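You operate a simulated robot arm through the tools that you are given. There is no shell and no other tool. Be economical: measure what you need, move in short steps, check, and stop when the job is done.

Carry out the task below with a simulated two-armed robot. There is one attempt and no reset: what you move stays moved.

TASK
Roll the red felt board flat in the cart's felt roller.
Fine: arm down, wind the sled through and back, arm up again; the board stays on the sled; leave the other boards.

Only the result counts: the job must be done as asked and must still hold three seconds after the hand-in. Knocking over, shifting, dropping, spilling or breaking anything else fails it.

THE ROBOT
Two 6-joint arms with two-finger parallel grippers on one trunk, hanging from a carriage that runs on a gantry, over the field with the corners [-217, 100.6], [-217, -7.4], [3, -7.5], [3, 100.5] (x, y) and turns from -369 to 319 degrees about z. Base frame: it is fixed where the carriage stands at the start and does not move with it; the origin is on the floor, on the carriage's upright axis, x ahead of it, y to its left, z up. Readings come in cm, degrees, newtons and seconds.
The left shoulder is at the start at [0, 20, 171.2], the right one opposite. Places, roughly: felt roller arm [40, -30, 70]; orange hand wheel [50, -20, 70]; sled of the felt roller [40, -10, 60]. Payload 1.57 kg a hand.
The TCP of each hand is the grasp point between the finger pads, 3 cm short of the fingertips. In the tool frame z runs along the fingers and y along their closing line. Largest opening 8 cm; finger width 1.7, thickness 1.2; the body of the gripper, 4 by 8.2 cm, starts 8 cm behind the TCP.
Orientation is that of the tool frame in the base frame, as a unit quaternion [x, y, z, w]. With the fingers straight down and closing along the base's y, the tool's x points along the base's -x, its y along +y and its z along -z.

THE INTERFACE
- The arms move only by the tool servo_tool. It takes "left_series", "right_series" or both (then of equal length, played together; a hand with none holds still); each is a list of rows, each an object of numbers (a shift or turn left out is 0, a gripper value left out holds the last): "wx", "wy", "wz": the turn, a rotation vector about the tool's x, y, z in degrees; "tx", "ty", "tz": the shift along the tool's x, y, z in m; "claw": the gripper command, from -1 (shut) to 1 (fully open), values between in proportion. In form: [{"wx": .., "wy": .., "wz": .., "tx": .., "ty": .., "tz": .., "claw": ..}, ...]. A call has 1 to 8 rows; each row is the pose to reach, as a shift and turn from the pose commanded when the call began, along the tool's axes at that moment. A row lasts 0.2 s, in which the tool goes at most 5 cm and 8.6 degrees; a call with a longer step from one row to the next is refused whole, and so is a gripper value outside its range. A pose out of reach is approached as far as the arm can. The call stops where the force on the tool passes 40 N (or 10 N more than at its start, if that is more) or the arm is blocked; 0.2 s more then pass. Each finger travels about 7.2 cm/s and halts on what it meets, pressing with about 38 N; the grip force reading is that of the motor and also rises with nothing between the fingers. The clock runs only during rows and for 0.2 s after the last one: add rows that repeat a pose to give the fingers time. It gives the time, the measured TCP pose, the force on the tool (base axes), the opening and the grip force at its end, in the units of the frame above (readings bear some noise), with the torque about the TCP (base axes, N m) and any sound that the robot's microphone picked up.
- Cameras (640 x 400 px; columns grow to the right, rows downward): "scene" is now at [23.77, -3.92, 183.45]; the picture's right is [-0.74, -0.68, 0.00], its down [-0.63, 0.69, -0.36] and it looks along [0.25, -0.27, -0.93] (base axes); focal length 288 px, centre (320, 200). "left" rides on the left gripper at [7.2, 0.7, -12.2] in its tool frame; the picture's right is [-0.09, 1.00, 0.00], its down [-0.84, -0.08, -0.54] and it looks along [-0.54, -0.05, 0.84] (tool axes); focal length 238 px, centre (320, 200). "right" rides on the right gripper at [7.2, -0.7, -12.2] in its tool frame; the picture's right is [0.09, 1.00, 0.00], its down [-0.84, 0.08, -0.54] and it looks along [-0.54, 0.05, 0.84] (tool axes); focal length 238 px, centre (320, 200). There is no depth. A picture from a camera that has moved, and an enlarged one, comes with that camera's place and axes in the base frame and with its lens.
- capture(camera): a new picture of that camera. No time passes.
- lift_body(by): slides the trunk up (or, below 0, down) by that many cm; the arms and the scene camera ride with it, the base frame stays. It gives what a move gives, with no picture.
- roll_base(legs): drives the robot by 1 to 6 legs, each [ahead, left, turn to the left] in cm, cm and degrees, along the robot's own axes; the way and the turn of a leg run together, so that a leg with both is an arc; at most 150 cm and 180 degrees a leg. The arms and the cameras ride along, it lands a little off, and it stops where it bumps. It keeps to its track: a leg is cut to what the track allows. It gives what a move gives.
- pan_tilt(pan, tilt): turns the head with the scene camera to pan (to the left, within 86 degrees either way) and tilt (down, from -29 to 69), counted from straight ahead of the robot. It gives what a move gives.
- enlarge(camera, box): a new picture of the part [left, top, right, bottom] of that camera's present view, enlarged. No time passes.
- finish_job(): hands the job in; it is judged then, once.

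Go step by step. Nothing tells you exact positions but the pictures and the camera data: compare them with the known pose of the tool, close in by small moves and look again before you grip or let go. The budget is 120 turns and 92 pictures, counting those below and the enlarged ones. Unless the task says otherwise, let go and move clear before handing in, and close with one line.

The tools are called after "Request:" by a JSON object that holds its "op" and its "data". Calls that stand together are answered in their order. servo_tool: Moves the arms, as the interface text tells. Its arguments: {"type":"object","properties":{"left_series":{"type":"array","items":{"type":"object","properties":{"wx":{"type":"number"},"wy":{"type":"number"},"wz":{"type":"number"},"tx":{"type":"number"},"ty":{"type":"number"},"tz":{"type":"number"},"claw":{"type":"number"}}}},"right_series":{"type":"array","items":{"type":"object","properties":{"wx":{"type":"number"},"wy":{"type":"number"},"wz":{"type":"number"},"tx":{"type":"number"},"ty":{"type":"number"},"tz":{"type":"number"},"claw":{"type":"number"}}}}},"required":[]} The other tools are called the same way: lift_body (by) slides the trunk up or down; roll_base (legs) drives the base; pan_tilt (pan, tilt) turns the head that bears the scene camera; capture (camera) takes a picture; enlarge (camera, box) takes an enlarged picture of a part of a camera's view; finish_job () hands the job in.

At the start:

```text
time_s: 0.0
left_tool_pos: [33.38, -3.63, 104.1]
left_orientation: [0.0, 1.0, 0.0, 0.0]
left_contact_force: [-0.4, 0.5, -1.0]
left_ft_torque: [-0.04, 0.03, 0.02]
left_opening: 7.99
left_grasp_force: 0.0
right_tool_pos: [18.13, -20.77, 92.5]
right_orientation: [0.0, 1.0, 0.0, 0.0]
right_contact_force: [-0.5, -0.6, -0.6]
right_ft_torque: [-0.01, -0.03, -0.04]
right_opening: 8.0
right_grasp_force: 0.1
trunk travel left (down, up): [-61.6, 2.0]
robot x, y, heading: [0.2, -0.03, 0.0]
head pan, tilt: [-47.3, 68.8]
```

scene: 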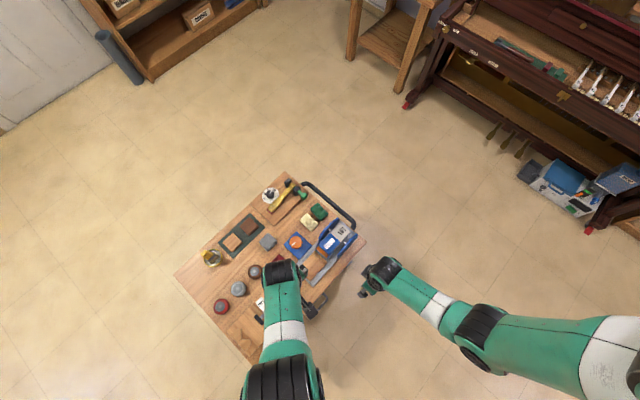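
right: 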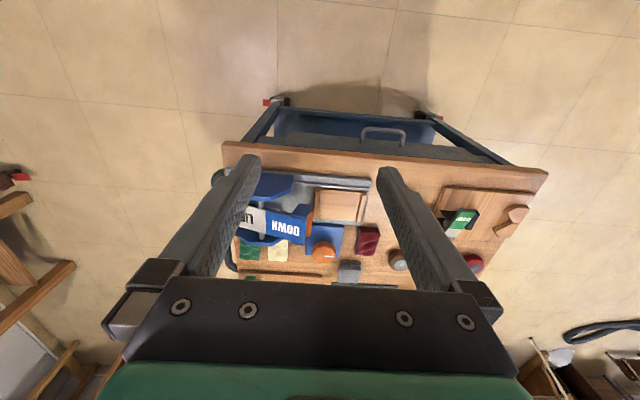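
left: 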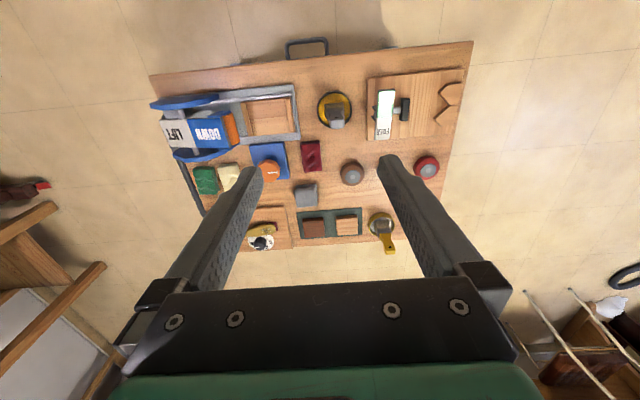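

The cart carries a blue roller with an arm marked LIFT/DOWN, a grey sled and several boards. I'll look closer before moving.

Request:
{"op": "enlarge", "data": {"camera": "left", "box": [140, 30, 480, 260]}}

Request:
{"op": "enlarge", "data": {"camera": "scene", "box": [170, 160, 380, 340]}}

Request:
{"op": "enlarge", "data": {"camera": "right", "box": [210, 120, 410, 300]}}

```text
1.74 times, centred on (310, 145) of left
camera zoom: at [26.3, -3.11, 116.33], right [0.09, 1.0, 0.0], down [0.84, -0.08, 0.54], along [0.54, -0.05, -0.84], focal length 414 px, centre (337, 296)
```

zoom: 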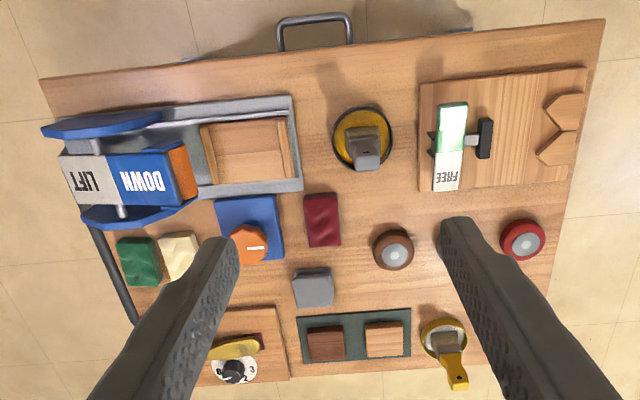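

```text
2.22 times, centred on (275, 250) of scene
camera zoom: at [23.77, -3.92, 183.45], right [-0.74, -0.68, 0.0], down [-0.63, 0.69, -0.36], along [0.25, -0.27, -0.93], focal length 641 px, centre (420, 89)
```

zoom: 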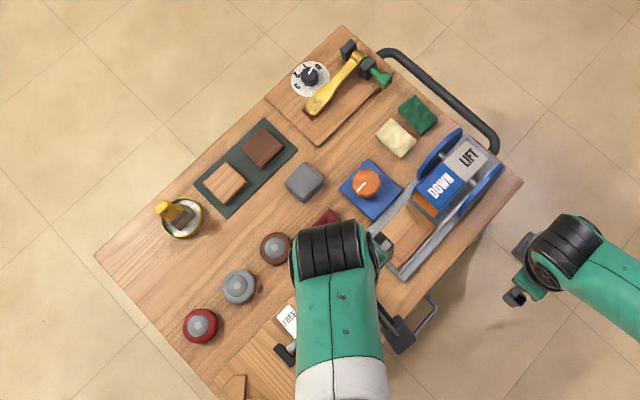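

```text
2.22 times, centred on (310, 210) of right
camera zoom: at [11.06, -21.4, 104.8], right [-0.09, 1.0, 0.0], down [0.84, 0.08, 0.54], along [0.54, 0.05, -0.84], focal length 530 px, centre (342, 178)
```

zoom: 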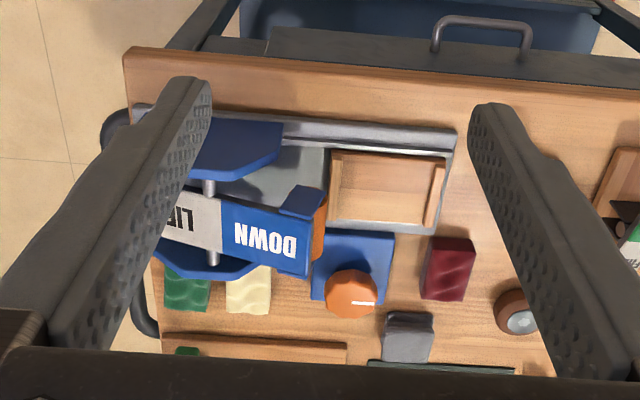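

The red felt board is at about (47, -7, 64), the sled tray at about (37, -15) and the wheel at about (48, -16). I'll raise both hands first, so the trunk can come down for more reach.

Request:
{"op": "servo_tool", "data": {"left_series": [{"tz": -0.04}, {"tz": -0.08}, {"tz": -0.12}, {"tz": -0.16}, {"tz": -0.2}], "right_series": [{"tz": -0.04}, {"tz": -0.08}, {"tz": -0.12}, {"tz": -0.16}, {"tz": -0.2}]}}

Request:
{"op": "lift_body", "data": {"by": -25}}

```text
time_s: 1.2
left_tool_pos: [35.15, -4.76, 106.82]
left_orientation: [0.0, 1.0, 0.002, -0.001]
left_contact_force: [0.0, -0.4, 0.1]
left_ft_torque: [-0.01, 0.0, 0.0]
left_opening: 7.98
left_grasp_force: 0.1
left hand out of reach, approached as far as the arm can: row 1, 2, 3, 4, 5
right_tool_pos: [18.16, -20.7, 92.47]
right_orientation: [0.0, 1.0, 0.0, 0.001]
right_contact_force: [-1.5, -0.4, -0.2]
right_ft_torque: [0.01, 0.0, 0.04]
right_opening: 7.99
right_grasp_force: 0.2
right hand out of reach, approached as far as the arm can: row 1, 2, 3, 4, 5
trunk travel left (down, up): [-61.6, 2.0]
robot x, y, heading: [-0.07, -0.18, -0.1]
head pan, tilt: [-47.3, 68.8]
```

```text
time_s: 3.8
left_tool_pos: [35.24, -4.84, 81.73]
left_orientation: [0.0, 1.0, 0.001, -0.001]
left_contact_force: [0.1, 0.3, -0.2]
left_ft_torque: [0.06, -0.01, 0.02]
left_opening: 8.0
left_grasp_force: 0.1
right_tool_pos: [18.07, -20.58, 67.44]
right_orientation: [0.0, 1.0, 0.0, 0.0]
right_contact_force: [-0.6, -0.7, -0.3]
right_ft_torque: [-0.04, 0.02, -0.01]
right_opening: 8.0
right_grasp_force: 0.1
trunk travel left (down, up): [-36.6, 27.0]
robot x, y, heading: [-0.01, 0.01, -0.0]
head pan, tilt: [-47.3, 68.8]
```

The hands can't rise relative to the trunk, but the trunk lowered fine. I'll drive towards the cart corner of the track and look.

Request:
{"op": "roll_base", "data": {"legs": [[2.5, -7, 0]]}}

Request:
{"op": "capture", "data": {"camera": "left"}}

Request:
{"op": "capture", "data": {"camera": "scene"}}

Request:
{"op": "capture", "data": {"camera": "right"}}

```text
time_s: 4.8
left_tool_pos: [37.67, -11.9, 81.77]
left_orientation: [0.0, 1.0, 0.001, -0.001]
left_contact_force: [1.0, 0.1, -0.2]
left_ft_torque: [0.0, 0.03, 0.0]
left_opening: 8.0
left_grasp_force: 0.1
right_tool_pos: [20.54, -27.71, 67.5]
right_orientation: [0.001, 1.0, 0.001, 0.0]
right_contact_force: [0.3, -0.2, 0.1]
right_ft_torque: [0.0, 0.04, -0.01]
right_opening: 8.0
right_grasp_force: 0.1
trunk travel left (down, up): [-36.6, 27.0]
robot x, y, heading: [2.33, -7.2, -0.0]
head pan, tilt: [-47.3, 68.8]
```

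```text
85 pictures are left
camera left: at [30.57, -11.38, 94.05], right [0.09, 1.0, 0.0], down [0.84, -0.08, 0.54], along [0.54, -0.05, -0.84], focal length 238 px, centre (320, 200)
```

left: 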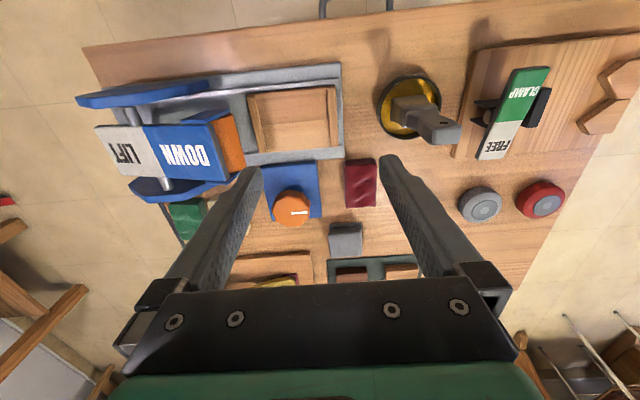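

```text
84 pictures are left
camera scene: at [26.26, -10.95, 158.45], right [-0.74, -0.68, 0.0], down [-0.63, 0.69, -0.36], along [0.25, -0.27, -0.93], focal length 288 px, centre (320, 200)
```

scene: 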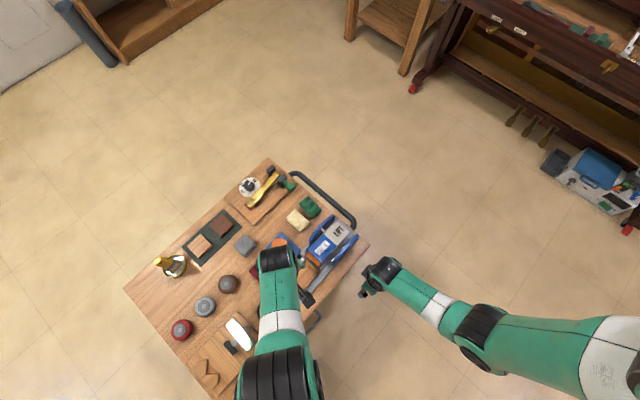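

```text
83 pictures are left
camera right: at [13.53, -28.45, 79.81], right [-0.09, 1.0, 0.0], down [0.84, 0.08, 0.54], along [0.54, 0.05, -0.84], focal length 238 px, centre (320, 200)
```

right: 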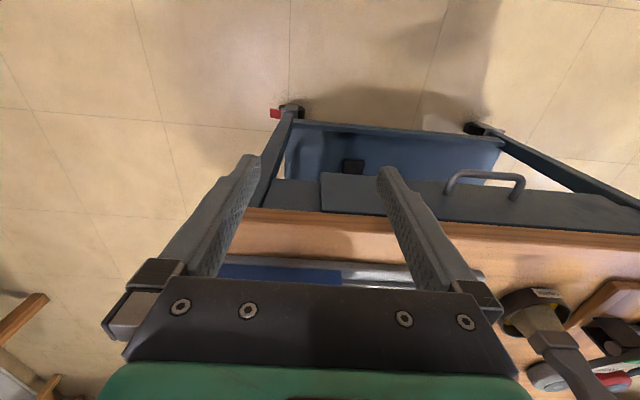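

Request:
{"op": "enlarge", "data": {"camera": "left", "box": [70, 50, 470, 300]}}

```text
1.60 times, centred on (270, 175) of left
camera zoom: at [30.57, -11.38, 94.05], right [0.09, 1.0, 0.0], down [0.84, -0.08, 0.54], along [0.54, -0.05, -0.84], focal length 381 px, centre (400, 240)
```

zoom: 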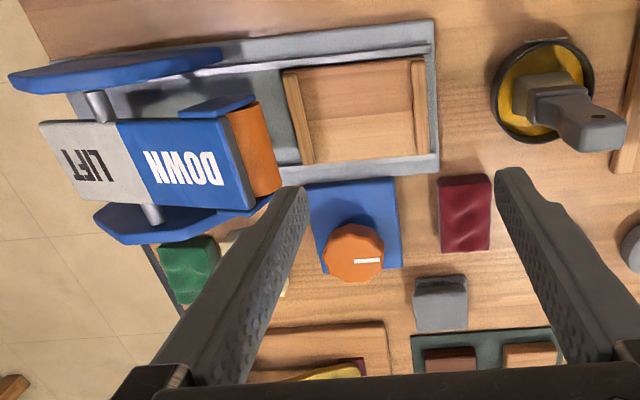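

The red board is at about (47.1, -7.3), roughly 4.6 cm wide in y and 7 cm long in x. I'll move the left hand above it.

Request:
{"op": "servo_tool", "data": {"left_series": [{"tx": -0.03, "ty": 0.015}, {"tx": -0.06, "ty": 0.03}, {"tx": -0.094, "ty": 0.046}, {"tx": -0.094, "ty": 0.046}]}}

Request:
{"op": "capture", "data": {"camera": "left"}}

```text
time_s: 5.8
left_tool_pos: [39.11, -10.45, 82.3]
left_orientation: [0.001, 1.0, 0.0, 0.0]
left_contact_force: [0.6, 0.1, 0.1]
left_ft_torque: [0.02, -0.04, 0.02]
left_opening: 7.99
left_grasp_force: 0.0
left hand out of reach, approached as far as the arm can: row 1, 2, 3, 4
right_tool_pos: [20.61, -27.56, 67.46]
right_orientation: [0.001, 1.0, 0.0, 0.001]
right_contact_force: [-0.6, -0.5, -0.4]
right_ft_torque: [-0.02, -0.01, 0.02]
right_opening: 8.04
right_grasp_force: 0.1
trunk travel left (down, up): [-36.6, 27.0]
robot x, y, heading: [2.59, -7.18, -0.2]
head pan, tilt: [-47.3, 68.8]
```

```text
81 pictures are left
camera left: at [31.95, -9.96, 94.51], right [0.09, 1.0, 0.0], down [0.84, -0.08, 0.54], along [0.54, -0.05, -0.84], focal length 238 px, centre (320, 200)
```

left: 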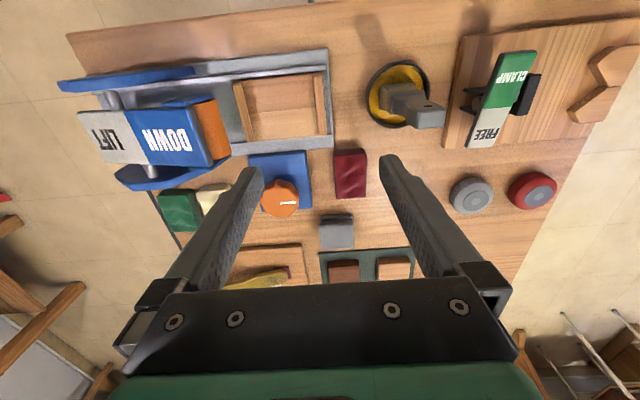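

The hand is at full extension. Turning the robot to the right brings the left shoulder closer, so I'll raise the trunk for clearance over the roller arm (about 77 high) and turn.

Request:
{"op": "lift_body", "data": {"by": 12}}

Request:
{"op": "roll_base", "data": {"legs": [[0, 0, -60]]}}

Request:
{"op": "servo_tool", "data": {"left_series": [{"wz": -8}, {"wz": -16}, {"wz": -24}, {"wz": -32}, {"wz": -40}, {"wz": -48}, {"wz": -54}, {"wz": -60}]}}

Request:
{"op": "capture", "data": {"camera": "left"}}

```text
time_s: 7.3
left_tool_pos: [39.03, -10.39, 94.24]
left_orientation: [0.001, 1.0, -0.001, 0.0]
left_contact_force: [0.8, 0.0, 0.3]
left_ft_torque: [0.01, -0.01, -0.02]
left_opening: 7.98
left_grasp_force: 0.0
right_tool_pos: [20.6, -27.64, 79.38]
right_orientation: [0.001, 1.0, 0.0, -0.001]
right_contact_force: [-0.4, 0.2, 0.5]
right_ft_torque: [0.01, 0.0, -0.02]
right_opening: 7.97
right_grasp_force: 0.1
trunk travel left (down, up): [-48.6, 15.0]
robot x, y, heading: [2.35, -6.83, -0.2]
head pan, tilt: [-47.3, 68.8]
```

```text
time_s: 10.4
left_tool_pos: [17.36, -40.57, 94.33]
left_orientation: [0.505, 0.863, 0.0, 0.0]
left_contact_force: [0.4, -0.1, 0.1]
left_ft_torque: [0.01, 0.02, -0.01]
left_opening: 8.02
left_grasp_force: 0.1
right_tool_pos: [-6.67, -32.78, 79.52]
right_orientation: [0.505, 0.863, 0.0, 0.0]
right_contact_force: [0.3, 0.1, 0.4]
right_ft_torque: [0.02, 0.01, 0.03]
right_opening: 8.02
right_grasp_force: 0.0
trunk travel left (down, up): [-48.6, 15.0]
robot x, y, heading: [2.43, -6.99, -60.6]
head pan, tilt: [-47.3, 68.8]
```

```text
time_s: 12.2
left_tool_pos: [17.36, -40.59, 94.37]
left_orientation: [0.006, 1.0, 0.0, 0.001]
left_contact_force: [-0.6, 0.4, 0.0]
left_ft_torque: [0.0, 0.0, 0.02]
left_opening: 8.0
left_grasp_force: 0.1
right_tool_pos: [-6.73, -32.91, 79.48]
right_orientation: [0.505, 0.863, 0.0, 0.0]
right_contact_force: [0.1, 0.4, 0.5]
right_ft_torque: [-0.01, 0.0, 0.01]
right_opening: 8.02
right_grasp_force: 0.0
trunk travel left (down, up): [-48.6, 15.0]
robot x, y, heading: [2.43, -6.7, -60.7]
head pan, tilt: [-47.3, 68.8]
```

```text
80 pictures are left
camera left: at [10.18, -39.99, 106.51], right [0.1, 0.99, 0.0], down [0.84, -0.09, 0.54], along [0.54, -0.06, -0.84], focal length 238 px, centre (320, 200)
```

left: 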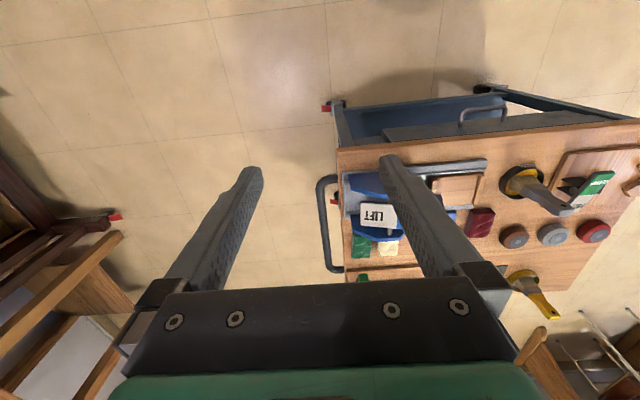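

Turning worked. Now I move the left hand over the red board, keeping it high.

Request:
{"op": "servo_tool", "data": {"left_series": [{"tx": -0.03, "ty": 0.034}, {"tx": -0.06, "ty": 0.068}, {"tx": -0.09, "ty": 0.102}, {"tx": -0.12, "ty": 0.136}, {"tx": -0.15, "ty": 0.17}, {"tx": -0.18, "ty": 0.204}, {"tx": -0.21, "ty": 0.238}, {"tx": -0.24, "ty": 0.272}]}}

Request:
{"op": "capture", "data": {"camera": "left"}}

```text
time_s: 14.0
left_tool_pos: [48.26, -18.49, 85.61]
left_orientation: [0.006, 1.0, 0.002, -0.001]
left_contact_force: [0.5, 0.9, -0.1]
left_ft_torque: [-0.01, 0.01, 0.01]
left_opening: 8.02
left_grasp_force: 0.0
left hand out of reach, approached as far as the arm can: row 1, 2, 3, 4, 5, 6, 7, 8
right_tool_pos: [-6.61, -32.8, 79.63]
right_orientation: [0.505, 0.863, 0.0, -0.001]
right_contact_force: [0.0, 0.3, -0.7]
right_ft_torque: [0.01, 0.0, 0.0]
right_opening: 7.99
right_grasp_force: 0.1
trunk travel left (down, up): [-48.6, 15.0]
robot x, y, heading: [2.52, -7.15, -60.7]
head pan, tilt: [-47.3, 68.8]
```

```text
79 pictures are left
camera left: at [41.05, -17.88, 97.77], right [0.1, 0.99, 0.0], down [0.84, -0.09, 0.54], along [0.54, -0.06, -0.84], focal length 238 px, centre (320, 200)
```

left: 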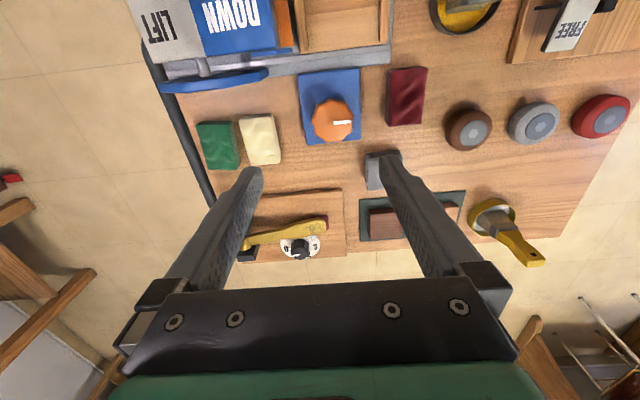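

The arm seems to have a minimum distance from the shoulder, so I'll raise the trunk slightly and then go to above the red board.

Request:
{"op": "lift_body", "data": {"by": 6}}

Request:
{"op": "servo_tool", "data": {"left_series": [{"tx": 0.002, "ty": 0.03, "tz": 0.02}, {"tx": 0.006, "ty": 0.06, "tz": 0.04}, {"tx": 0.011, "ty": 0.09, "tz": 0.06}, {"tx": 0.0115, "ty": 0.112, "tz": 0.08}]}}

Request:
{"op": "capture", "data": {"camera": "left"}}

```text
time_s: 15.0
left_tool_pos: [47.99, -18.56, 91.61]
left_orientation: [0.005, 1.0, 0.001, -0.001]
left_contact_force: [0.5, 0.4, 0.3]
left_ft_torque: [0.02, 0.02, 0.02]
left_opening: 7.99
left_grasp_force: 0.0
right_tool_pos: [-6.72, -32.92, 85.58]
right_orientation: [0.505, 0.863, 0.0, 0.0]
right_contact_force: [-0.1, 0.5, -0.9]
right_ft_torque: [0.0, 0.0, -0.04]
right_opening: 7.99
right_grasp_force: 0.0
trunk travel left (down, up): [-54.6, 9.0]
robot x, y, heading: [2.5, -6.96, -60.6]
head pan, tilt: [-47.3, 68.8]
```

```text
time_s: 16.0
left_tool_pos: [45.8, -6.82, 85.55]
left_orientation: [0.007, 1.0, -0.001, 0.0]
left_contact_force: [-0.1, 0.3, 0.0]
left_ft_torque: [0.0, 0.04, -0.02]
left_opening: 8.01
left_grasp_force: 0.2
left hand out of reach, approached as far as the arm can: row 2, 3, 4
right_tool_pos: [-6.77, -32.83, 85.49]
right_orientation: [0.505, 0.863, 0.0, 0.0]
right_contact_force: [0.1, -0.1, 0.3]
right_ft_torque: [0.01, 0.0, -0.01]
right_opening: 7.98
right_grasp_force: 0.0
trunk travel left (down, up): [-54.6, 9.0]
robot x, y, heading: [2.47, -7.0, -60.8]
head pan, tilt: [-47.3, 68.8]
```

```text
78 pictures are left
camera left: at [38.66, -6.25, 97.81], right [0.11, 0.99, 0.0], down [0.84, -0.09, 0.54], along [0.54, -0.06, -0.84], focal length 238 px, centre (320, 200)
```

left: 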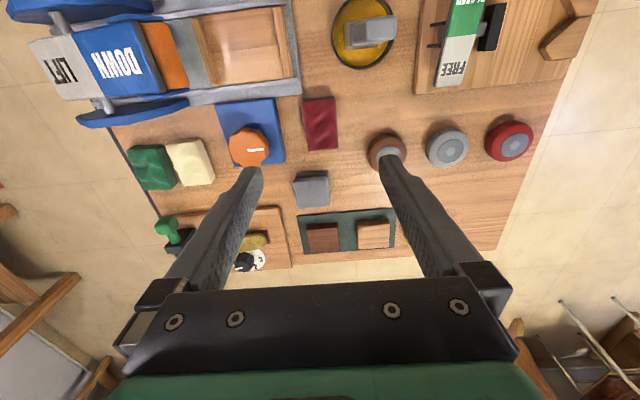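

Request:
{"op": "enlarge", "data": {"camera": "left", "box": [100, 0, 350, 160]}}

Request:
{"op": "enlarge", "data": {"camera": "scene", "box": [0, 200, 400, 400]}}

```text
2.50 times, centred on (225, 80) of left
camera zoom: at [38.66, -6.25, 97.81], right [0.11, 0.99, 0.0], down [0.84, -0.09, 0.54], along [0.54, -0.06, -0.84], focal length 596 px, centre (558, 500)
```

zoom: 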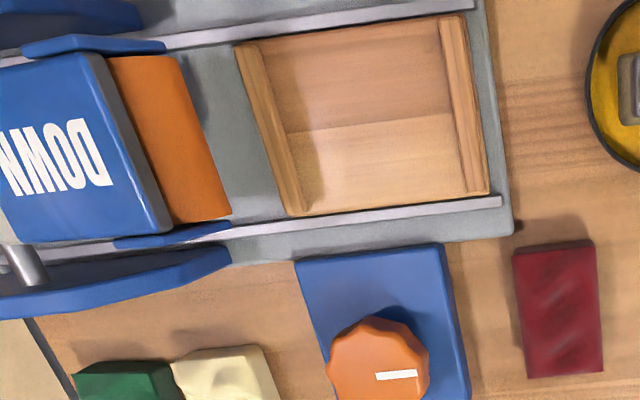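

```text
1.60 times, centred on (200, 300) of scene
camera zoom: at [10.5, -29.54, 176.45], right [-0.95, 0.31, 0.0], down [0.29, 0.89, -0.36], along [-0.11, -0.34, -0.93], focal length 462 px, centre (512, 40)
```

zoom: 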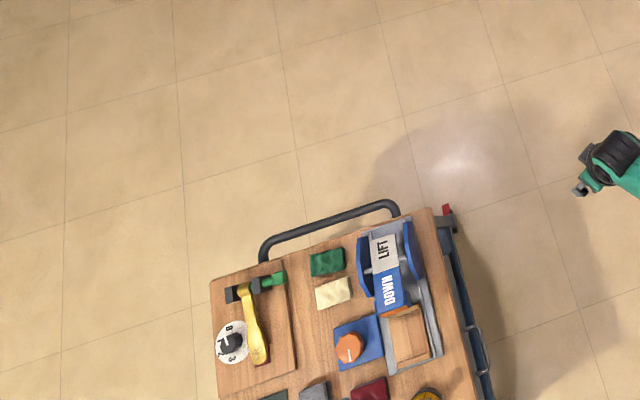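

The board is about 6.9×4.25 cm, long along x. The tray's end bars leave about 7.5 cm along y, so the board must be turned 90° to sit lengthwise. I'll descend above it and look.

Request:
{"op": "servo_tool", "data": {"left_series": [{"tx": -0.01, "ty": -0.003, "tz": 0.04}, {"tx": -0.019, "ty": -0.0035, "tz": 0.08}, {"tx": -0.019, "ty": -0.0035, "tz": 0.12}, {"tx": -0.019, "ty": -0.0035, "tz": 0.145}, {"tx": -0.019, "ty": -0.0035, "tz": 0.145}]}}

Request:
{"op": "capture", "data": {"camera": "left"}}

```text
time_s: 17.2
left_tool_pos: [42.04, -4.95, 83.32]
left_orientation: [0.006, 1.0, 0.001, -0.002]
left_contact_force: [0.2, 0.4, -0.2]
left_ft_torque: [0.02, 0.03, -0.03]
left_opening: 7.98
left_grasp_force: 0.1
left hand out of reach, approached as far as the arm can: row 1, 2, 3, 4, 5
right_tool_pos: [-6.72, -32.8, 85.57]
right_orientation: [0.506, 0.862, 0.0, 0.0]
right_contact_force: [-0.3, 0.6, 0.2]
right_ft_torque: [-0.01, 0.02, 0.03]
right_opening: 7.99
right_grasp_force: 0.1
trunk travel left (down, up): [-54.6, 9.0]
robot x, y, heading: [2.86, -7.17, -60.9]
head pan, tilt: [-47.3, 68.8]
```

```text
75 pictures are left
camera left: at [34.95, -4.38, 95.59], right [0.1, 0.99, 0.0], down [0.84, -0.09, 0.54], along [0.54, -0.06, -0.84], focal length 238 px, centre (320, 200)
```

left: 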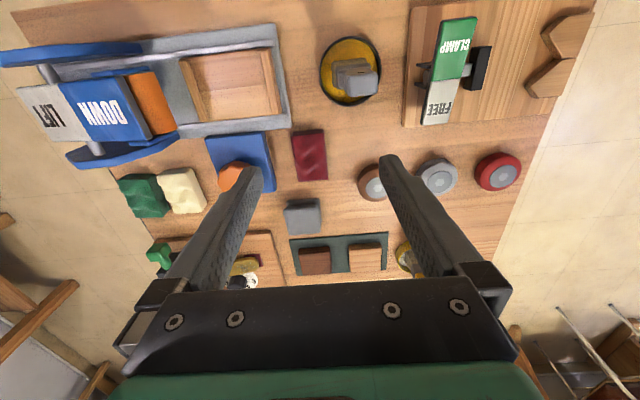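

That was the outer reach limit. I'll test whether the hand can be raised from here, so the trunk can go lower.

Request:
{"op": "lift_body", "data": {"by": -6}}

Request:
{"op": "servo_tool", "data": {"left_series": [{"tz": -0.02}, {"tz": -0.04}, {"tz": -0.06}, {"tz": -0.06}]}}

```text
time_s: 18.2
left_tool_pos: [42.17, -4.96, 77.51]
left_orientation: [0.006, 1.0, 0.0, -0.001]
left_contact_force: [-0.2, -0.2, -0.6]
left_ft_torque: [-0.03, 0.01, -0.01]
left_opening: 8.01
left_grasp_force: 0.1
right_tool_pos: [-6.83, -32.9, 79.49]
right_orientation: [0.505, 0.863, 0.0, 0.0]
right_contact_force: [0.6, 0.2, -0.2]
right_ft_torque: [0.04, 0.0, 0.04]
right_opening: 8.0
right_grasp_force: 0.0
trunk travel left (down, up): [-48.6, 15.0]
robot x, y, heading: [2.63, -7.05, -60.6]
head pan, tilt: [-47.3, 68.8]
```

```text
time_s: 19.2
left_tool_pos: [43.8, -5.85, 78.77]
left_orientation: [0.007, 1.0, 0.0, -0.002]
left_contact_force: [-0.8, 0.0, 0.0]
left_ft_torque: [-0.02, -0.02, -0.03]
left_opening: 8.01
left_grasp_force: 0.0
left hand out of reach, approached as far as the arm can: row 1, 2, 3, 4
right_tool_pos: [-6.66, -32.89, 79.51]
right_orientation: [0.505, 0.863, 0.0, 0.0]
right_contact_force: [-0.4, 0.2, 0.1]
right_ft_torque: [-0.05, -0.02, 0.0]
right_opening: 8.02
right_grasp_force: 0.1
trunk travel left (down, up): [-48.6, 15.0]
robot x, y, heading: [2.16, -7.19, -60.8]
head pan, tilt: [-47.3, 68.8]
```

I'll test with the free right hand (clear of the cart) how the arm's reach behaves.

Request:
{"op": "servo_tool", "data": {"right_series": [{"tz": 0.03}, {"tz": 0.06}, {"tz": 0.06}]}}

Request:
{"op": "servo_tool", "data": {"right_series": [{"tz": -0.03}, {"tz": -0.06}, {"tz": -0.09}, {"tz": -0.12}, {"tz": -0.12}]}}

Request:
{"op": "servo_tool", "data": {"right_series": [{"wy": -8}, {"wy": -16}, {"wy": -16}]}}

```text
time_s: 20.0
left_tool_pos: [43.82, -5.83, 78.84]
left_orientation: [0.006, 1.0, 0.001, -0.001]
left_contact_force: [-0.3, 0.0, -0.4]
left_ft_torque: [-0.01, 0.02, -0.02]
left_opening: 8.0
left_grasp_force: 0.0
right_tool_pos: [-6.79, -32.77, 75.36]
right_orientation: [0.505, 0.863, 0.0, 0.001]
right_contact_force: [-0.7, 0.8, 0.3]
right_ft_torque: [-0.01, 0.03, -0.02]
right_opening: 8.01
right_grasp_force: 0.0
right hand out of reach, approached as far as the arm can: row 2, 3
trunk travel left (down, up): [-48.6, 15.0]
robot x, y, heading: [1.98, -6.97, -60.7]
head pan, tilt: [-47.3, 68.8]
```

```text
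time_s: 21.2
left_tool_pos: [43.81, -5.92, 78.67]
left_orientation: [0.006, 1.0, 0.001, -0.001]
left_contact_force: [0.6, -0.3, 0.6]
left_ft_torque: [-0.01, -0.01, 0.03]
left_opening: 7.98
left_grasp_force: 0.1
right_tool_pos: [-6.85, -32.5, 79.58]
right_orientation: [0.505, 0.863, -0.001, 0.001]
right_contact_force: [-0.1, -0.3, 0.4]
right_ft_torque: [0.0, -0.02, 0.01]
right_opening: 8.0
right_grasp_force: 0.1
right hand out of reach, approached as far as the arm can: row 2, 3, 4, 5
trunk travel left (down, up): [-48.6, 15.0]
robot x, y, heading: [2.53, -6.98, -60.7]
head pan, tilt: [-47.3, 68.8]
```

```text
time_s: 22.0
left_tool_pos: [43.9, -5.72, 78.69]
left_orientation: [0.006, 1.0, 0.001, -0.001]
left_contact_force: [0.5, -0.2, -0.6]
left_ft_torque: [-0.01, 0.0, 0.01]
left_opening: 8.01
left_grasp_force: 0.0
right_tool_pos: [-6.84, -32.43, 79.58]
right_orientation: [0.5, 0.855, -0.071, 0.121]
right_contact_force: [0.8, 0.2, 0.6]
right_ft_torque: [-0.01, -0.01, 0.01]
right_opening: 8.01
right_grasp_force: 0.0
trunk travel left (down, up): [-48.6, 15.0]
robot x, y, heading: [2.61, -6.93, -60.8]
head pan, tilt: [-47.3, 68.8]
```

The reachable set is a thin shell at fixed radius from the shoulder, so I'll use the trunk for height and slide the hand along that shell. Moving over the board now.

Request:
{"op": "servo_tool", "data": {"left_series": [{"tx": -0.019, "ty": -0.006, "tz": -0.012}, {"tx": -0.0385, "ty": -0.013, "tz": -0.0245}, {"tx": -0.0385, "ty": -0.013, "tz": -0.0245}]}}

Request:
{"op": "capture", "data": {"camera": "left"}}

```text
time_s: 22.8
left_tool_pos: [47.85, -7.09, 80.95]
left_orientation: [0.006, 1.0, 0.001, -0.001]
left_contact_force: [-0.4, 0.3, 0.5]
left_ft_torque: [0.0, 0.02, -0.04]
left_opening: 8.01
left_grasp_force: 0.1
right_tool_pos: [-6.75, -32.45, 79.54]
right_orientation: [0.5, 0.855, -0.071, 0.119]
right_contact_force: [0.0, 0.7, -0.1]
right_ft_torque: [0.02, 0.0, -0.01]
right_opening: 8.02
right_grasp_force: 0.0
trunk travel left (down, up): [-48.6, 15.0]
robot x, y, heading: [2.63, -7.18, -60.7]
head pan, tilt: [-47.3, 68.8]
```

```text
74 pictures are left
camera left: at [40.77, -6.48, 93.11], right [0.1, 0.99, 0.0], down [0.84, -0.09, 0.54], along [0.54, -0.06, -0.84], focal length 238 px, centre (320, 200)
```

left: 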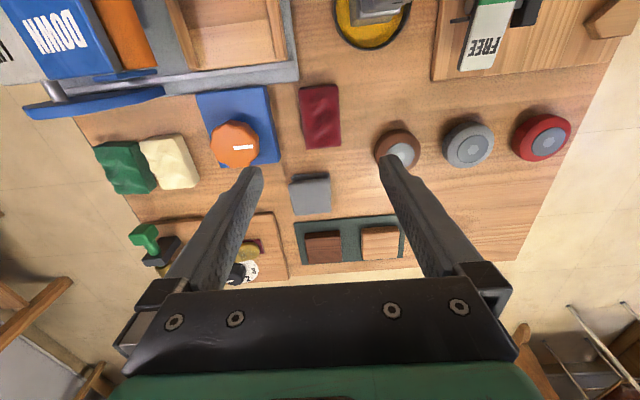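

The hand is above the board. I'll close the claw partly and lower the trunk.

Request:
{"op": "servo_tool", "data": {"left_series": [{"claw": 0.5}, {"claw": 0.5}]}}

Request:
{"op": "lift_body", "data": {"by": -9}}

Request:
{"op": "capture", "data": {"camera": "left"}}

```text
time_s: 23.4
left_tool_pos: [47.83, -7.14, 80.92]
left_orientation: [0.007, 1.0, 0.001, -0.001]
left_contact_force: [-0.3, -0.6, 0.7]
left_ft_torque: [-0.02, -0.01, -0.04]
left_opening: 5.99
left_grasp_force: 0.0
right_tool_pos: [-6.67, -32.44, 79.55]
right_orientation: [0.5, 0.855, -0.071, 0.12]
right_contact_force: [-0.6, -0.2, 0.5]
right_ft_torque: [0.04, -0.02, 0.02]
right_opening: 8.02
right_grasp_force: 0.1
trunk travel left (down, up): [-48.6, 15.0]
robot x, y, heading: [2.26, -6.96, -60.4]
head pan, tilt: [-47.3, 68.8]
```

```text
time_s: 24.6
left_tool_pos: [47.82, -7.14, 71.99]
left_orientation: [0.006, 1.0, 0.001, -0.001]
left_contact_force: [1.4, 0.2, -0.5]
left_ft_torque: [0.01, -0.02, -0.02]
left_opening: 6.02
left_grasp_force: 0.1
right_tool_pos: [-6.82, -32.38, 70.5]
right_orientation: [0.501, 0.854, -0.07, 0.12]
right_contact_force: [0.6, 0.0, -0.3]
right_ft_torque: [0.01, -0.01, 0.0]
right_opening: 8.01
right_grasp_force: 0.0
trunk travel left (down, up): [-39.6, 24.0]
robot x, y, heading: [2.68, -7.11, -60.8]
head pan, tilt: [-47.3, 68.8]
```

```text
73 pictures are left
camera left: at [40.77, -6.48, 84.11], right [0.1, 0.99, 0.0], down [0.84, -0.09, 0.54], along [0.54, -0.06, -0.84], focal length 238 px, centre (320, 200)
```

left: 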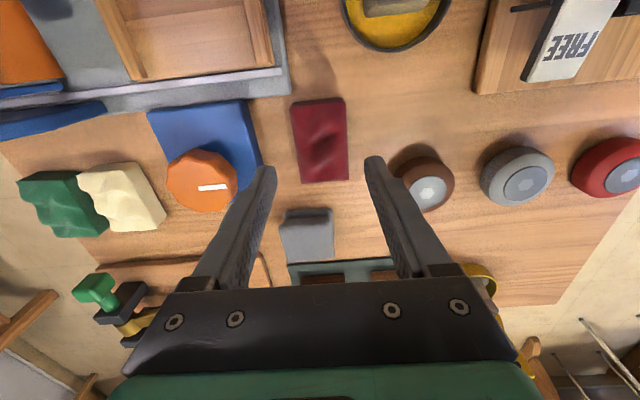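

The board top is at about z 64, centred near (48, -7.2). I'll lower so that the fingertips overlap it by about 1 cm, then grip.

Request:
{"op": "lift_body", "data": {"by": -5.9}}

Request:
{"op": "capture", "data": {"camera": "left"}}

```text
time_s: 25.6
left_tool_pos: [47.87, -7.11, 66.05]
left_orientation: [0.006, 1.0, 0.001, -0.002]
left_contact_force: [-0.1, 0.7, 0.3]
left_ft_torque: [0.01, 0.02, 0.0]
left_opening: 6.0
left_grasp_force: 0.1
right_tool_pos: [-6.75, -32.37, 64.57]
right_orientation: [0.501, 0.854, -0.07, 0.12]
right_contact_force: [0.7, 0.0, -0.4]
right_ft_torque: [-0.03, 0.03, -0.01]
right_opening: 8.02
right_grasp_force: 0.1
trunk travel left (down, up): [-33.7, 29.9]
robot x, y, heading: [2.58, -7.11, -60.7]
head pan, tilt: [-47.3, 68.8]
```

```text
72 pictures are left
camera left: at [40.77, -6.49, 78.21], right [0.11, 0.99, 0.0], down [0.84, -0.09, 0.54], along [0.54, -0.06, -0.84], focal length 238 px, centre (320, 200)
```

left: 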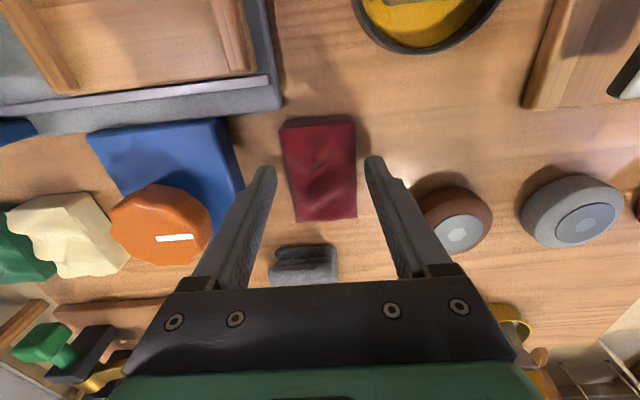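

Request:
{"op": "servo_tool", "data": {"left_series": [{"claw": 0.1}, {"claw": -0.2}, {"claw": -0.2}]}}

Request:
{"op": "capture", "data": {"camera": "left"}}

```text
time_s: 26.4
left_tool_pos: [47.86, -7.12, 66.07]
left_orientation: [0.006, 1.0, 0.0, -0.001]
left_contact_force: [0.0, 0.2, 2.1]
left_ft_torque: [0.04, 0.05, 0.04]
left_opening: 4.47
left_grasp_force: 38.5
right_tool_pos: [-6.71, -32.39, 64.62]
right_orientation: [0.501, 0.854, -0.07, 0.121]
right_contact_force: [-0.3, 0.2, 1.0]
right_ft_torque: [0.0, -0.04, 0.04]
right_opening: 7.98
right_grasp_force: 0.0
trunk travel left (down, up): [-33.7, 29.9]
robot x, y, heading: [2.31, -6.87, -60.4]
head pan, tilt: [-47.3, 68.8]
```

```text
71 pictures are left
camera left: at [40.77, -6.48, 78.21], right [0.1, 0.99, 0.0], down [0.84, -0.09, 0.54], along [0.54, -0.06, -0.84], focal length 238 px, centre (320, 200)
```

left: 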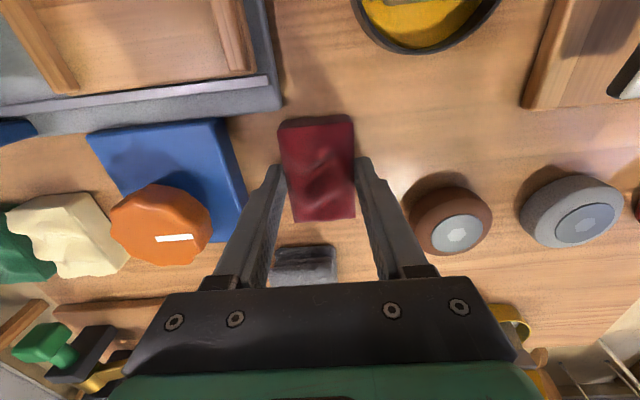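

It is gripped, with an opening of 4.47 cm. I'll lift and check.

Request:
{"op": "lift_body", "data": {"by": 12}}

Request:
{"op": "capture", "data": {"camera": "left"}}

```text
time_s: 27.9
left_tool_pos: [47.84, -7.1, 78.1]
left_orientation: [0.006, 1.0, 0.001, -0.001]
left_contact_force: [0.2, 0.4, -0.6]
left_ft_torque: [-0.02, -0.01, 0.0]
left_opening: 4.48
left_grasp_force: 38.2
right_tool_pos: [-6.74, -32.3, 76.76]
right_orientation: [0.501, 0.854, -0.069, 0.121]
right_contact_force: [1.5, -0.1, 0.6]
right_ft_torque: [0.0, 0.01, 0.01]
right_opening: 7.98
right_grasp_force: 0.0
trunk travel left (down, up): [-45.7, 17.9]
robot x, y, heading: [2.38, -7.05, -60.6]
head pan, tilt: [-47.3, 68.8]
```

```text
70 pictures are left
camera left: at [40.76, -6.48, 90.2], right [0.1, 0.99, 0.0], down [0.84, -0.09, 0.54], along [0.54, -0.06, -0.84], focal length 238 px, centre (320, 200)
```

left: 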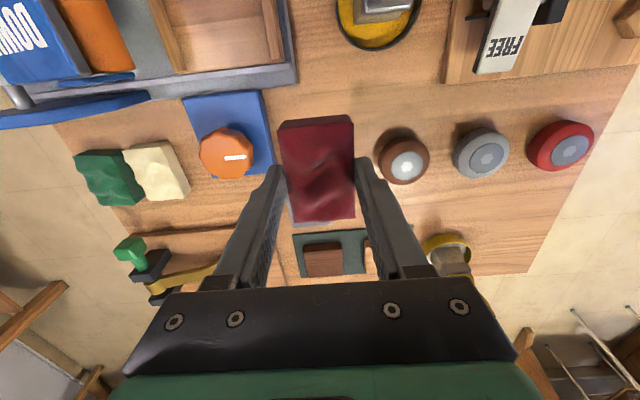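

The board is held firmly. I'll raise a bit, then shift over the sled while turning the hand 90°.

Request:
{"op": "lift_body", "data": {"by": 3}}

Request:
{"op": "servo_tool", "data": {"left_series": [{"wz": 8, "tx": 0.0, "ty": 0, "tz": 0}, {"wz": 16, "tx": 0.025, "ty": -0.0195, "tz": 0.007}, {"wz": 24, "tx": 0.05, "ty": -0.039, "tz": 0.015}, {"wz": 32, "tx": 0.075, "ty": -0.0585, "tz": 0.02}, {"wz": 40, "tx": 0.099, "ty": -0.078, "tz": 0.024}, {"wz": 48, "tx": 0.099, "ty": -0.078, "tz": 0.024}, {"wz": 56, "tx": 0.099, "ty": -0.078, "tz": 0.024}, {"wz": 64, "tx": 0.099, "ty": -0.078, "tz": 0.024}]}}

Request:
{"op": "servo_tool", "data": {"left_series": [{"wz": 8}, {"wz": 16}, {"wz": 22}, {"wz": 26.7}, {"wz": 26.7}]}}

Request:
{"op": "capture", "data": {"camera": "left"}}

```text
time_s: 28.7
left_tool_pos: [47.8, -7.13, 81.0]
left_orientation: [0.006, 1.0, 0.001, 0.0]
left_contact_force: [-0.4, -0.3, -0.7]
left_ft_torque: [0.01, 0.01, -0.01]
left_opening: 4.42
left_grasp_force: 37.7
right_tool_pos: [-6.82, -32.4, 79.53]
right_orientation: [0.5, 0.855, -0.07, 0.12]
right_contact_force: [0.0, -0.6, -0.7]
right_ft_torque: [-0.02, 0.04, 0.01]
right_opening: 7.98
right_grasp_force: 0.1
trunk travel left (down, up): [-48.7, 14.9]
robot x, y, heading: [2.63, -6.79, -60.9]
head pan, tilt: [-47.3, 68.8]
```

```text
time_s: 30.5
left_tool_pos: [37.99, -14.77, 78.54]
left_orientation: [0.537, 0.844, 0.0, -0.001]
left_contact_force: [-0.2, 0.6, 0.0]
left_ft_torque: [-0.01, 0.02, 0.0]
left_opening: 4.47
left_grasp_force: 37.9
right_tool_pos: [-6.69, -32.42, 79.66]
right_orientation: [0.501, 0.854, -0.071, 0.12]
right_contact_force: [-0.8, 1.3, -0.5]
right_ft_torque: [0.02, -0.01, -0.04]
right_opening: 8.03
right_grasp_force: 0.0
trunk travel left (down, up): [-48.7, 14.9]
robot x, y, heading: [2.1, -6.65, -60.7]
head pan, tilt: [-47.3, 68.8]
```

```text
time_s: 31.7
left_tool_pos: [37.83, -14.81, 78.54]
left_orientation: [0.716, 0.698, 0.0, -0.001]
left_contact_force: [0.1, -0.2, 0.4]
left_ft_torque: [0.0, 0.01, 0.0]
left_opening: 4.45
left_grasp_force: 37.7
right_tool_pos: [-6.75, -32.41, 79.65]
right_orientation: [0.5, 0.855, -0.07, 0.121]
right_contact_force: [-0.1, 0.6, 0.2]
right_ft_torque: [0.02, -0.02, 0.0]
right_opening: 7.98
right_grasp_force: 0.0
trunk travel left (down, up): [-48.7, 14.9]
robot x, y, heading: [2.56, -7.34, -60.6]
head pan, tilt: [-47.3, 68.8]
```

```text
69 pictures are left
camera left: at [38.79, -7.72, 90.78], right [0.99, -0.12, 0.0], down [-0.1, -0.83, 0.54], along [-0.07, -0.54, -0.84], focal length 238 px, centre (320, 200)
```

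left: 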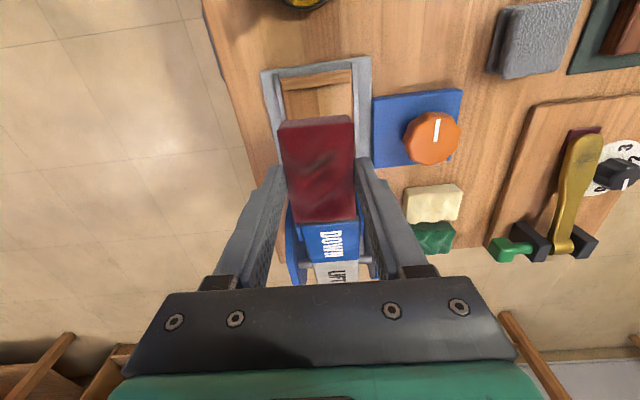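

Request:
{"op": "enlarge", "data": {"camera": "left", "box": [240, 40, 400, 240]}}

Request:
{"op": "enlarge", "data": {"camera": "scene", "box": [100, 280, 420, 400]}}

```text
2.00 times, centred on (320, 140) of left
camera zoom: at [38.79, -7.72, 90.78], right [0.99, -0.12, 0.0], down [-0.1, -0.83, 0.54], along [-0.07, -0.54, -0.84], focal length 477 px, centre (320, 320)
```

zoom: 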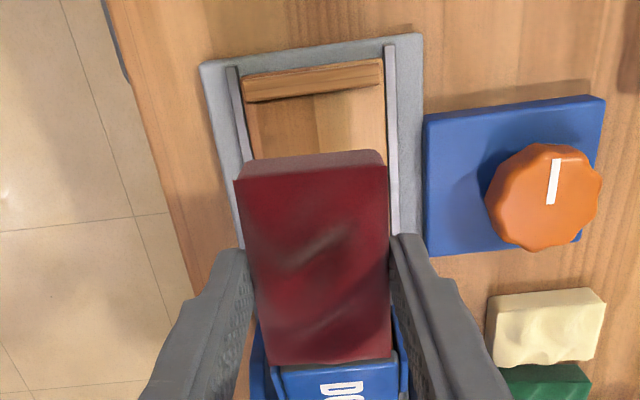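

```text
2.00 times, centred on (260, 340) of scene
camera zoom: at [10.51, -29.54, 170.55], right [-0.95, 0.31, 0.0], down [0.29, 0.89, -0.36], along [-0.11, -0.34, -0.93], focal length 577 px, centre (440, -80)
```

zoom: 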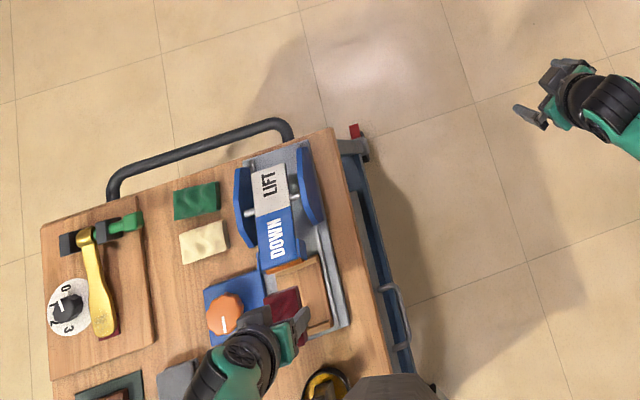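

The tray is centred at about (37.95, -14.8); the held board sits 0.3 cm off in y and 2° off in yaw. I'll correct that and lower.

Request:
{"op": "servo_tool", "data": {"left_series": [{"wz": -2, "tx": 0.003, "ty": 0.001}, {"wz": -2, "tx": 0.003, "ty": 0.001}, {"wz": -2, "tx": 0.003, "ty": 0.001}]}}

Request:
{"op": "lift_body", "data": {"by": -8.5}}

Request:
{"op": "enlarge", "data": {"camera": "left", "box": [220, 20, 420, 240]}}

```text
time_s: 32.5
left_tool_pos: [38.03, -14.46, 78.54]
left_orientation: [0.703, 0.711, 0.0, -0.001]
left_contact_force: [-0.1, 0.1, 0.5]
left_ft_torque: [-0.01, 0.03, 0.01]
left_opening: 4.46
left_grasp_force: 38.2
right_tool_pos: [-6.8, -32.42, 79.56]
right_orientation: [0.5, 0.855, -0.07, 0.12]
right_contact_force: [-0.3, 0.4, -0.1]
right_ft_torque: [0.01, 0.01, 0.02]
right_opening: 8.01
right_grasp_force: 0.1
trunk travel left (down, up): [-48.7, 14.9]
robot x, y, heading: [2.62, -7.43, -60.6]
head pan, tilt: [-47.3, 68.8]
```

```text
time_s: 33.7
left_tool_pos: [38.03, -14.53, 70.03]
left_orientation: [0.704, 0.71, 0.0, -0.001]
left_contact_force: [-0.4, 0.2, 0.4]
left_ft_torque: [-0.01, 0.01, -0.01]
left_opening: 4.47
left_grasp_force: 38.5
right_tool_pos: [-6.74, -32.49, 71.18]
right_orientation: [0.5, 0.855, -0.07, 0.12]
right_contact_force: [0.5, 0.4, 0.6]
right_ft_torque: [-0.01, 0.01, 0.07]
right_opening: 8.02
right_grasp_force: 0.1
trunk travel left (down, up): [-40.2, 23.4]
robot x, y, heading: [2.7, -7.1, -61.0]
head pan, tilt: [-47.3, 68.8]
```

```text
1.82 times, centred on (320, 130) of left
camera zoom: at [38.64, -7.4, 82.27], right [1.0, -0.08, 0.0], down [-0.07, -0.84, 0.54], along [-0.05, -0.54, -0.84], focal length 433 px, centre (320, 327)
```

zoom: 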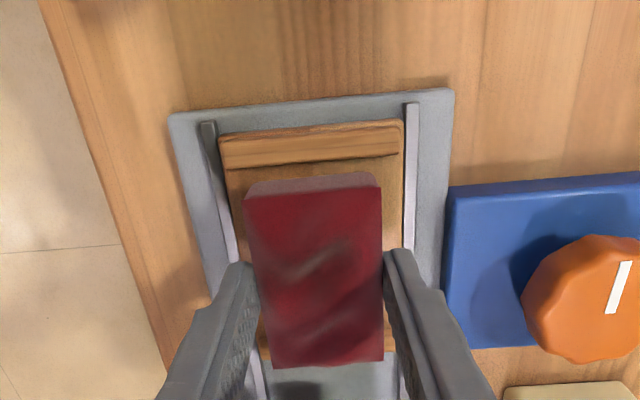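

Request:
{"op": "lift_body", "data": {"by": -2}}

Request:
{"op": "enlarge", "data": {"camera": "left", "box": [220, 20, 420, 240]}}

```text
time_s: 34.2
left_tool_pos: [37.92, -14.57, 68.31]
left_orientation: [0.704, 0.71, -0.001, -0.002]
left_contact_force: [-3.8, 0.2, 14.7]
left_ft_torque: [0.02, 0.11, 0.01]
left_opening: 4.44
left_grasp_force: 38.2
right_tool_pos: [-6.73, -32.47, 69.28]
right_orientation: [0.5, 0.855, -0.07, 0.12]
right_contact_force: [-0.2, 0.5, 0.1]
right_ft_torque: [-0.01, 0.02, 0.0]
right_opening: 8.0
right_grasp_force: 0.1
trunk travel left (down, up): [-38.5, 25.1]
robot x, y, heading: [2.21, -7.01, -60.5]
head pan, tilt: [-47.3, 68.8]
stopped: the force on the tool passed its limit at 51 N (the readings are from after the stop); the commanded pose is now the measured one
```

```text
1.82 times, centred on (320, 130) of left
camera zoom: at [38.67, -7.48, 80.54], right [1.0, -0.08, 0.0], down [-0.07, -0.84, 0.54], along [-0.05, -0.54, -0.84], focal length 433 px, centre (320, 327)
```

zoom: 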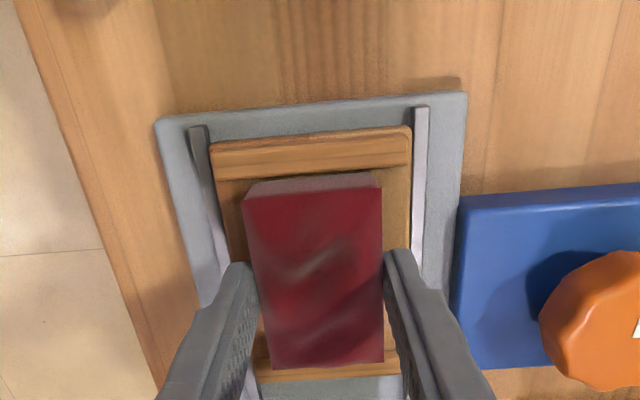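

Contact at TCP z 68.3, with symmetric torque: the board seems to be resting on the tray floor between the bars. I'll open slightly and look.

Request:
{"op": "servo_tool", "data": {"left_series": [{"claw": 0.2}, {"claw": 0.3}, {"claw": 0.3}]}}

Request:
{"op": "enlarge", "data": {"camera": "left", "box": [220, 20, 420, 240]}}

```text
time_s: 35.0
left_tool_pos: [37.96, -14.51, 68.19]
left_orientation: [0.703, 0.711, 0.0, -0.003]
left_contact_force: [-0.5, 0.6, 0.0]
left_ft_torque: [-0.01, -0.01, -0.03]
left_opening: 5.16
left_grasp_force: 0.0
right_tool_pos: [-6.68, -32.3, 69.32]
right_orientation: [0.501, 0.854, -0.07, 0.12]
right_contact_force: [-1.1, 0.1, 0.3]
right_ft_torque: [0.02, 0.0, 0.03]
right_opening: 7.98
right_grasp_force: 0.1
trunk travel left (down, up): [-38.5, 25.1]
robot x, y, heading: [2.02, -7.32, -60.7]
head pan, tilt: [-47.3, 68.8]
```

```text
1.82 times, centred on (320, 130) of left
camera zoom: at [38.66, -7.45, 80.52], right [1.0, -0.08, 0.0], down [-0.07, -0.84, 0.54], along [-0.05, -0.54, -0.84], focal length 433 px, centre (320, 327)
```

zoom: 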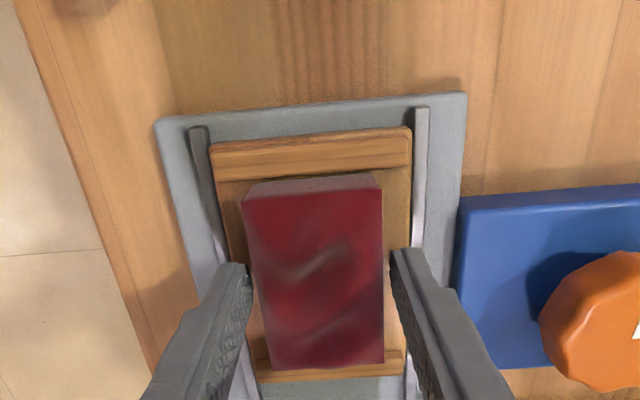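

The force vanished on opening, so the board was resting on the tray. I'll back off upward and inspect.

Request:
{"op": "lift_body", "data": {"by": 12}}

Request:
{"op": "enlarge", "data": {"camera": "left", "box": [220, 40, 480, 280]}}

```text
time_s: 36.5
left_tool_pos: [37.95, -14.41, 80.21]
left_orientation: [0.704, 0.711, -0.001, -0.002]
left_contact_force: [0.1, 0.1, 1.3]
left_ft_torque: [-0.02, 0.02, 0.02]
left_opening: 5.24
left_grasp_force: 0.1
right_tool_pos: [-6.91, -32.55, 81.28]
right_orientation: [0.5, 0.855, -0.07, 0.12]
right_contact_force: [-0.1, -0.7, -1.0]
right_ft_torque: [-0.04, -0.01, 0.01]
right_opening: 7.99
right_grasp_force: 0.1
trunk travel left (down, up): [-50.5, 13.1]
robot x, y, heading: [2.74, -6.98, -60.7]
head pan, tilt: [-47.3, 68.8]
```

```text
1.67 times, centred on (350, 160) of left
camera zoom: at [38.66, -7.44, 92.52], right [1.0, -0.08, 0.0], down [-0.07, -0.84, 0.54], along [-0.05, -0.54, -0.84], focal length 397 px, centre (270, 267)
```

zoom: 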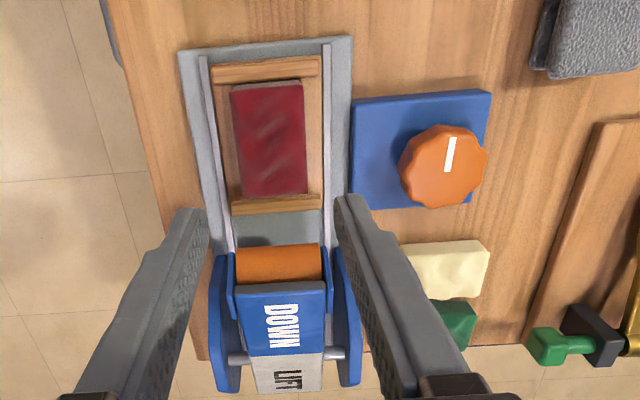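

The board lies neatly between the end bars. Next I close the fingers and go above the DOWN pad (about 37.9, -22.5, 75).

Request:
{"op": "servo_tool", "data": {"left_series": [{"tx": -0.027, "tz": -0.013, "claw": -1}, {"tx": -0.054, "tz": -0.026, "claw": -1}, {"tx": -0.081, "tz": -0.038, "claw": -1}, {"tx": -0.081, "tz": -0.038, "claw": -1}]}}

Request:
{"op": "capture", "data": {"camera": "left"}}

```text
time_s: 37.5
left_tool_pos: [38.09, -22.58, 83.9]
left_orientation: [0.704, 0.711, 0.0, -0.003]
left_contact_force: [0.5, -0.3, 0.4]
left_ft_torque: [0.01, 0.01, 0.01]
left_opening: 0.0
left_grasp_force: 21.3
right_tool_pos: [-6.8, -32.37, 81.29]
right_orientation: [0.501, 0.854, -0.07, 0.119]
right_contact_force: [0.6, -0.2, 0.4]
right_ft_torque: [-0.01, 0.0, 0.02]
right_opening: 7.98
right_grasp_force: 0.0
trunk travel left (down, up): [-50.5, 13.1]
robot x, y, heading: [2.44, -6.67, -60.5]
head pan, tilt: [-47.3, 68.8]
```

```text
62 pictures are left
camera left: at [38.75, -15.55, 96.25], right [1.0, -0.08, 0.0], down [-0.07, -0.84, 0.54], along [-0.05, -0.54, -0.84], focal length 238 px, centre (320, 200)
```

left: 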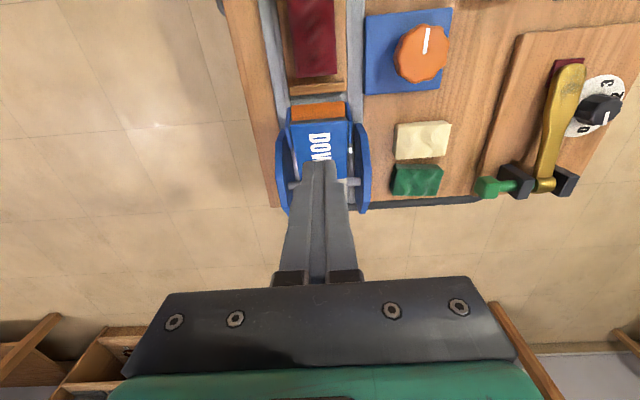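

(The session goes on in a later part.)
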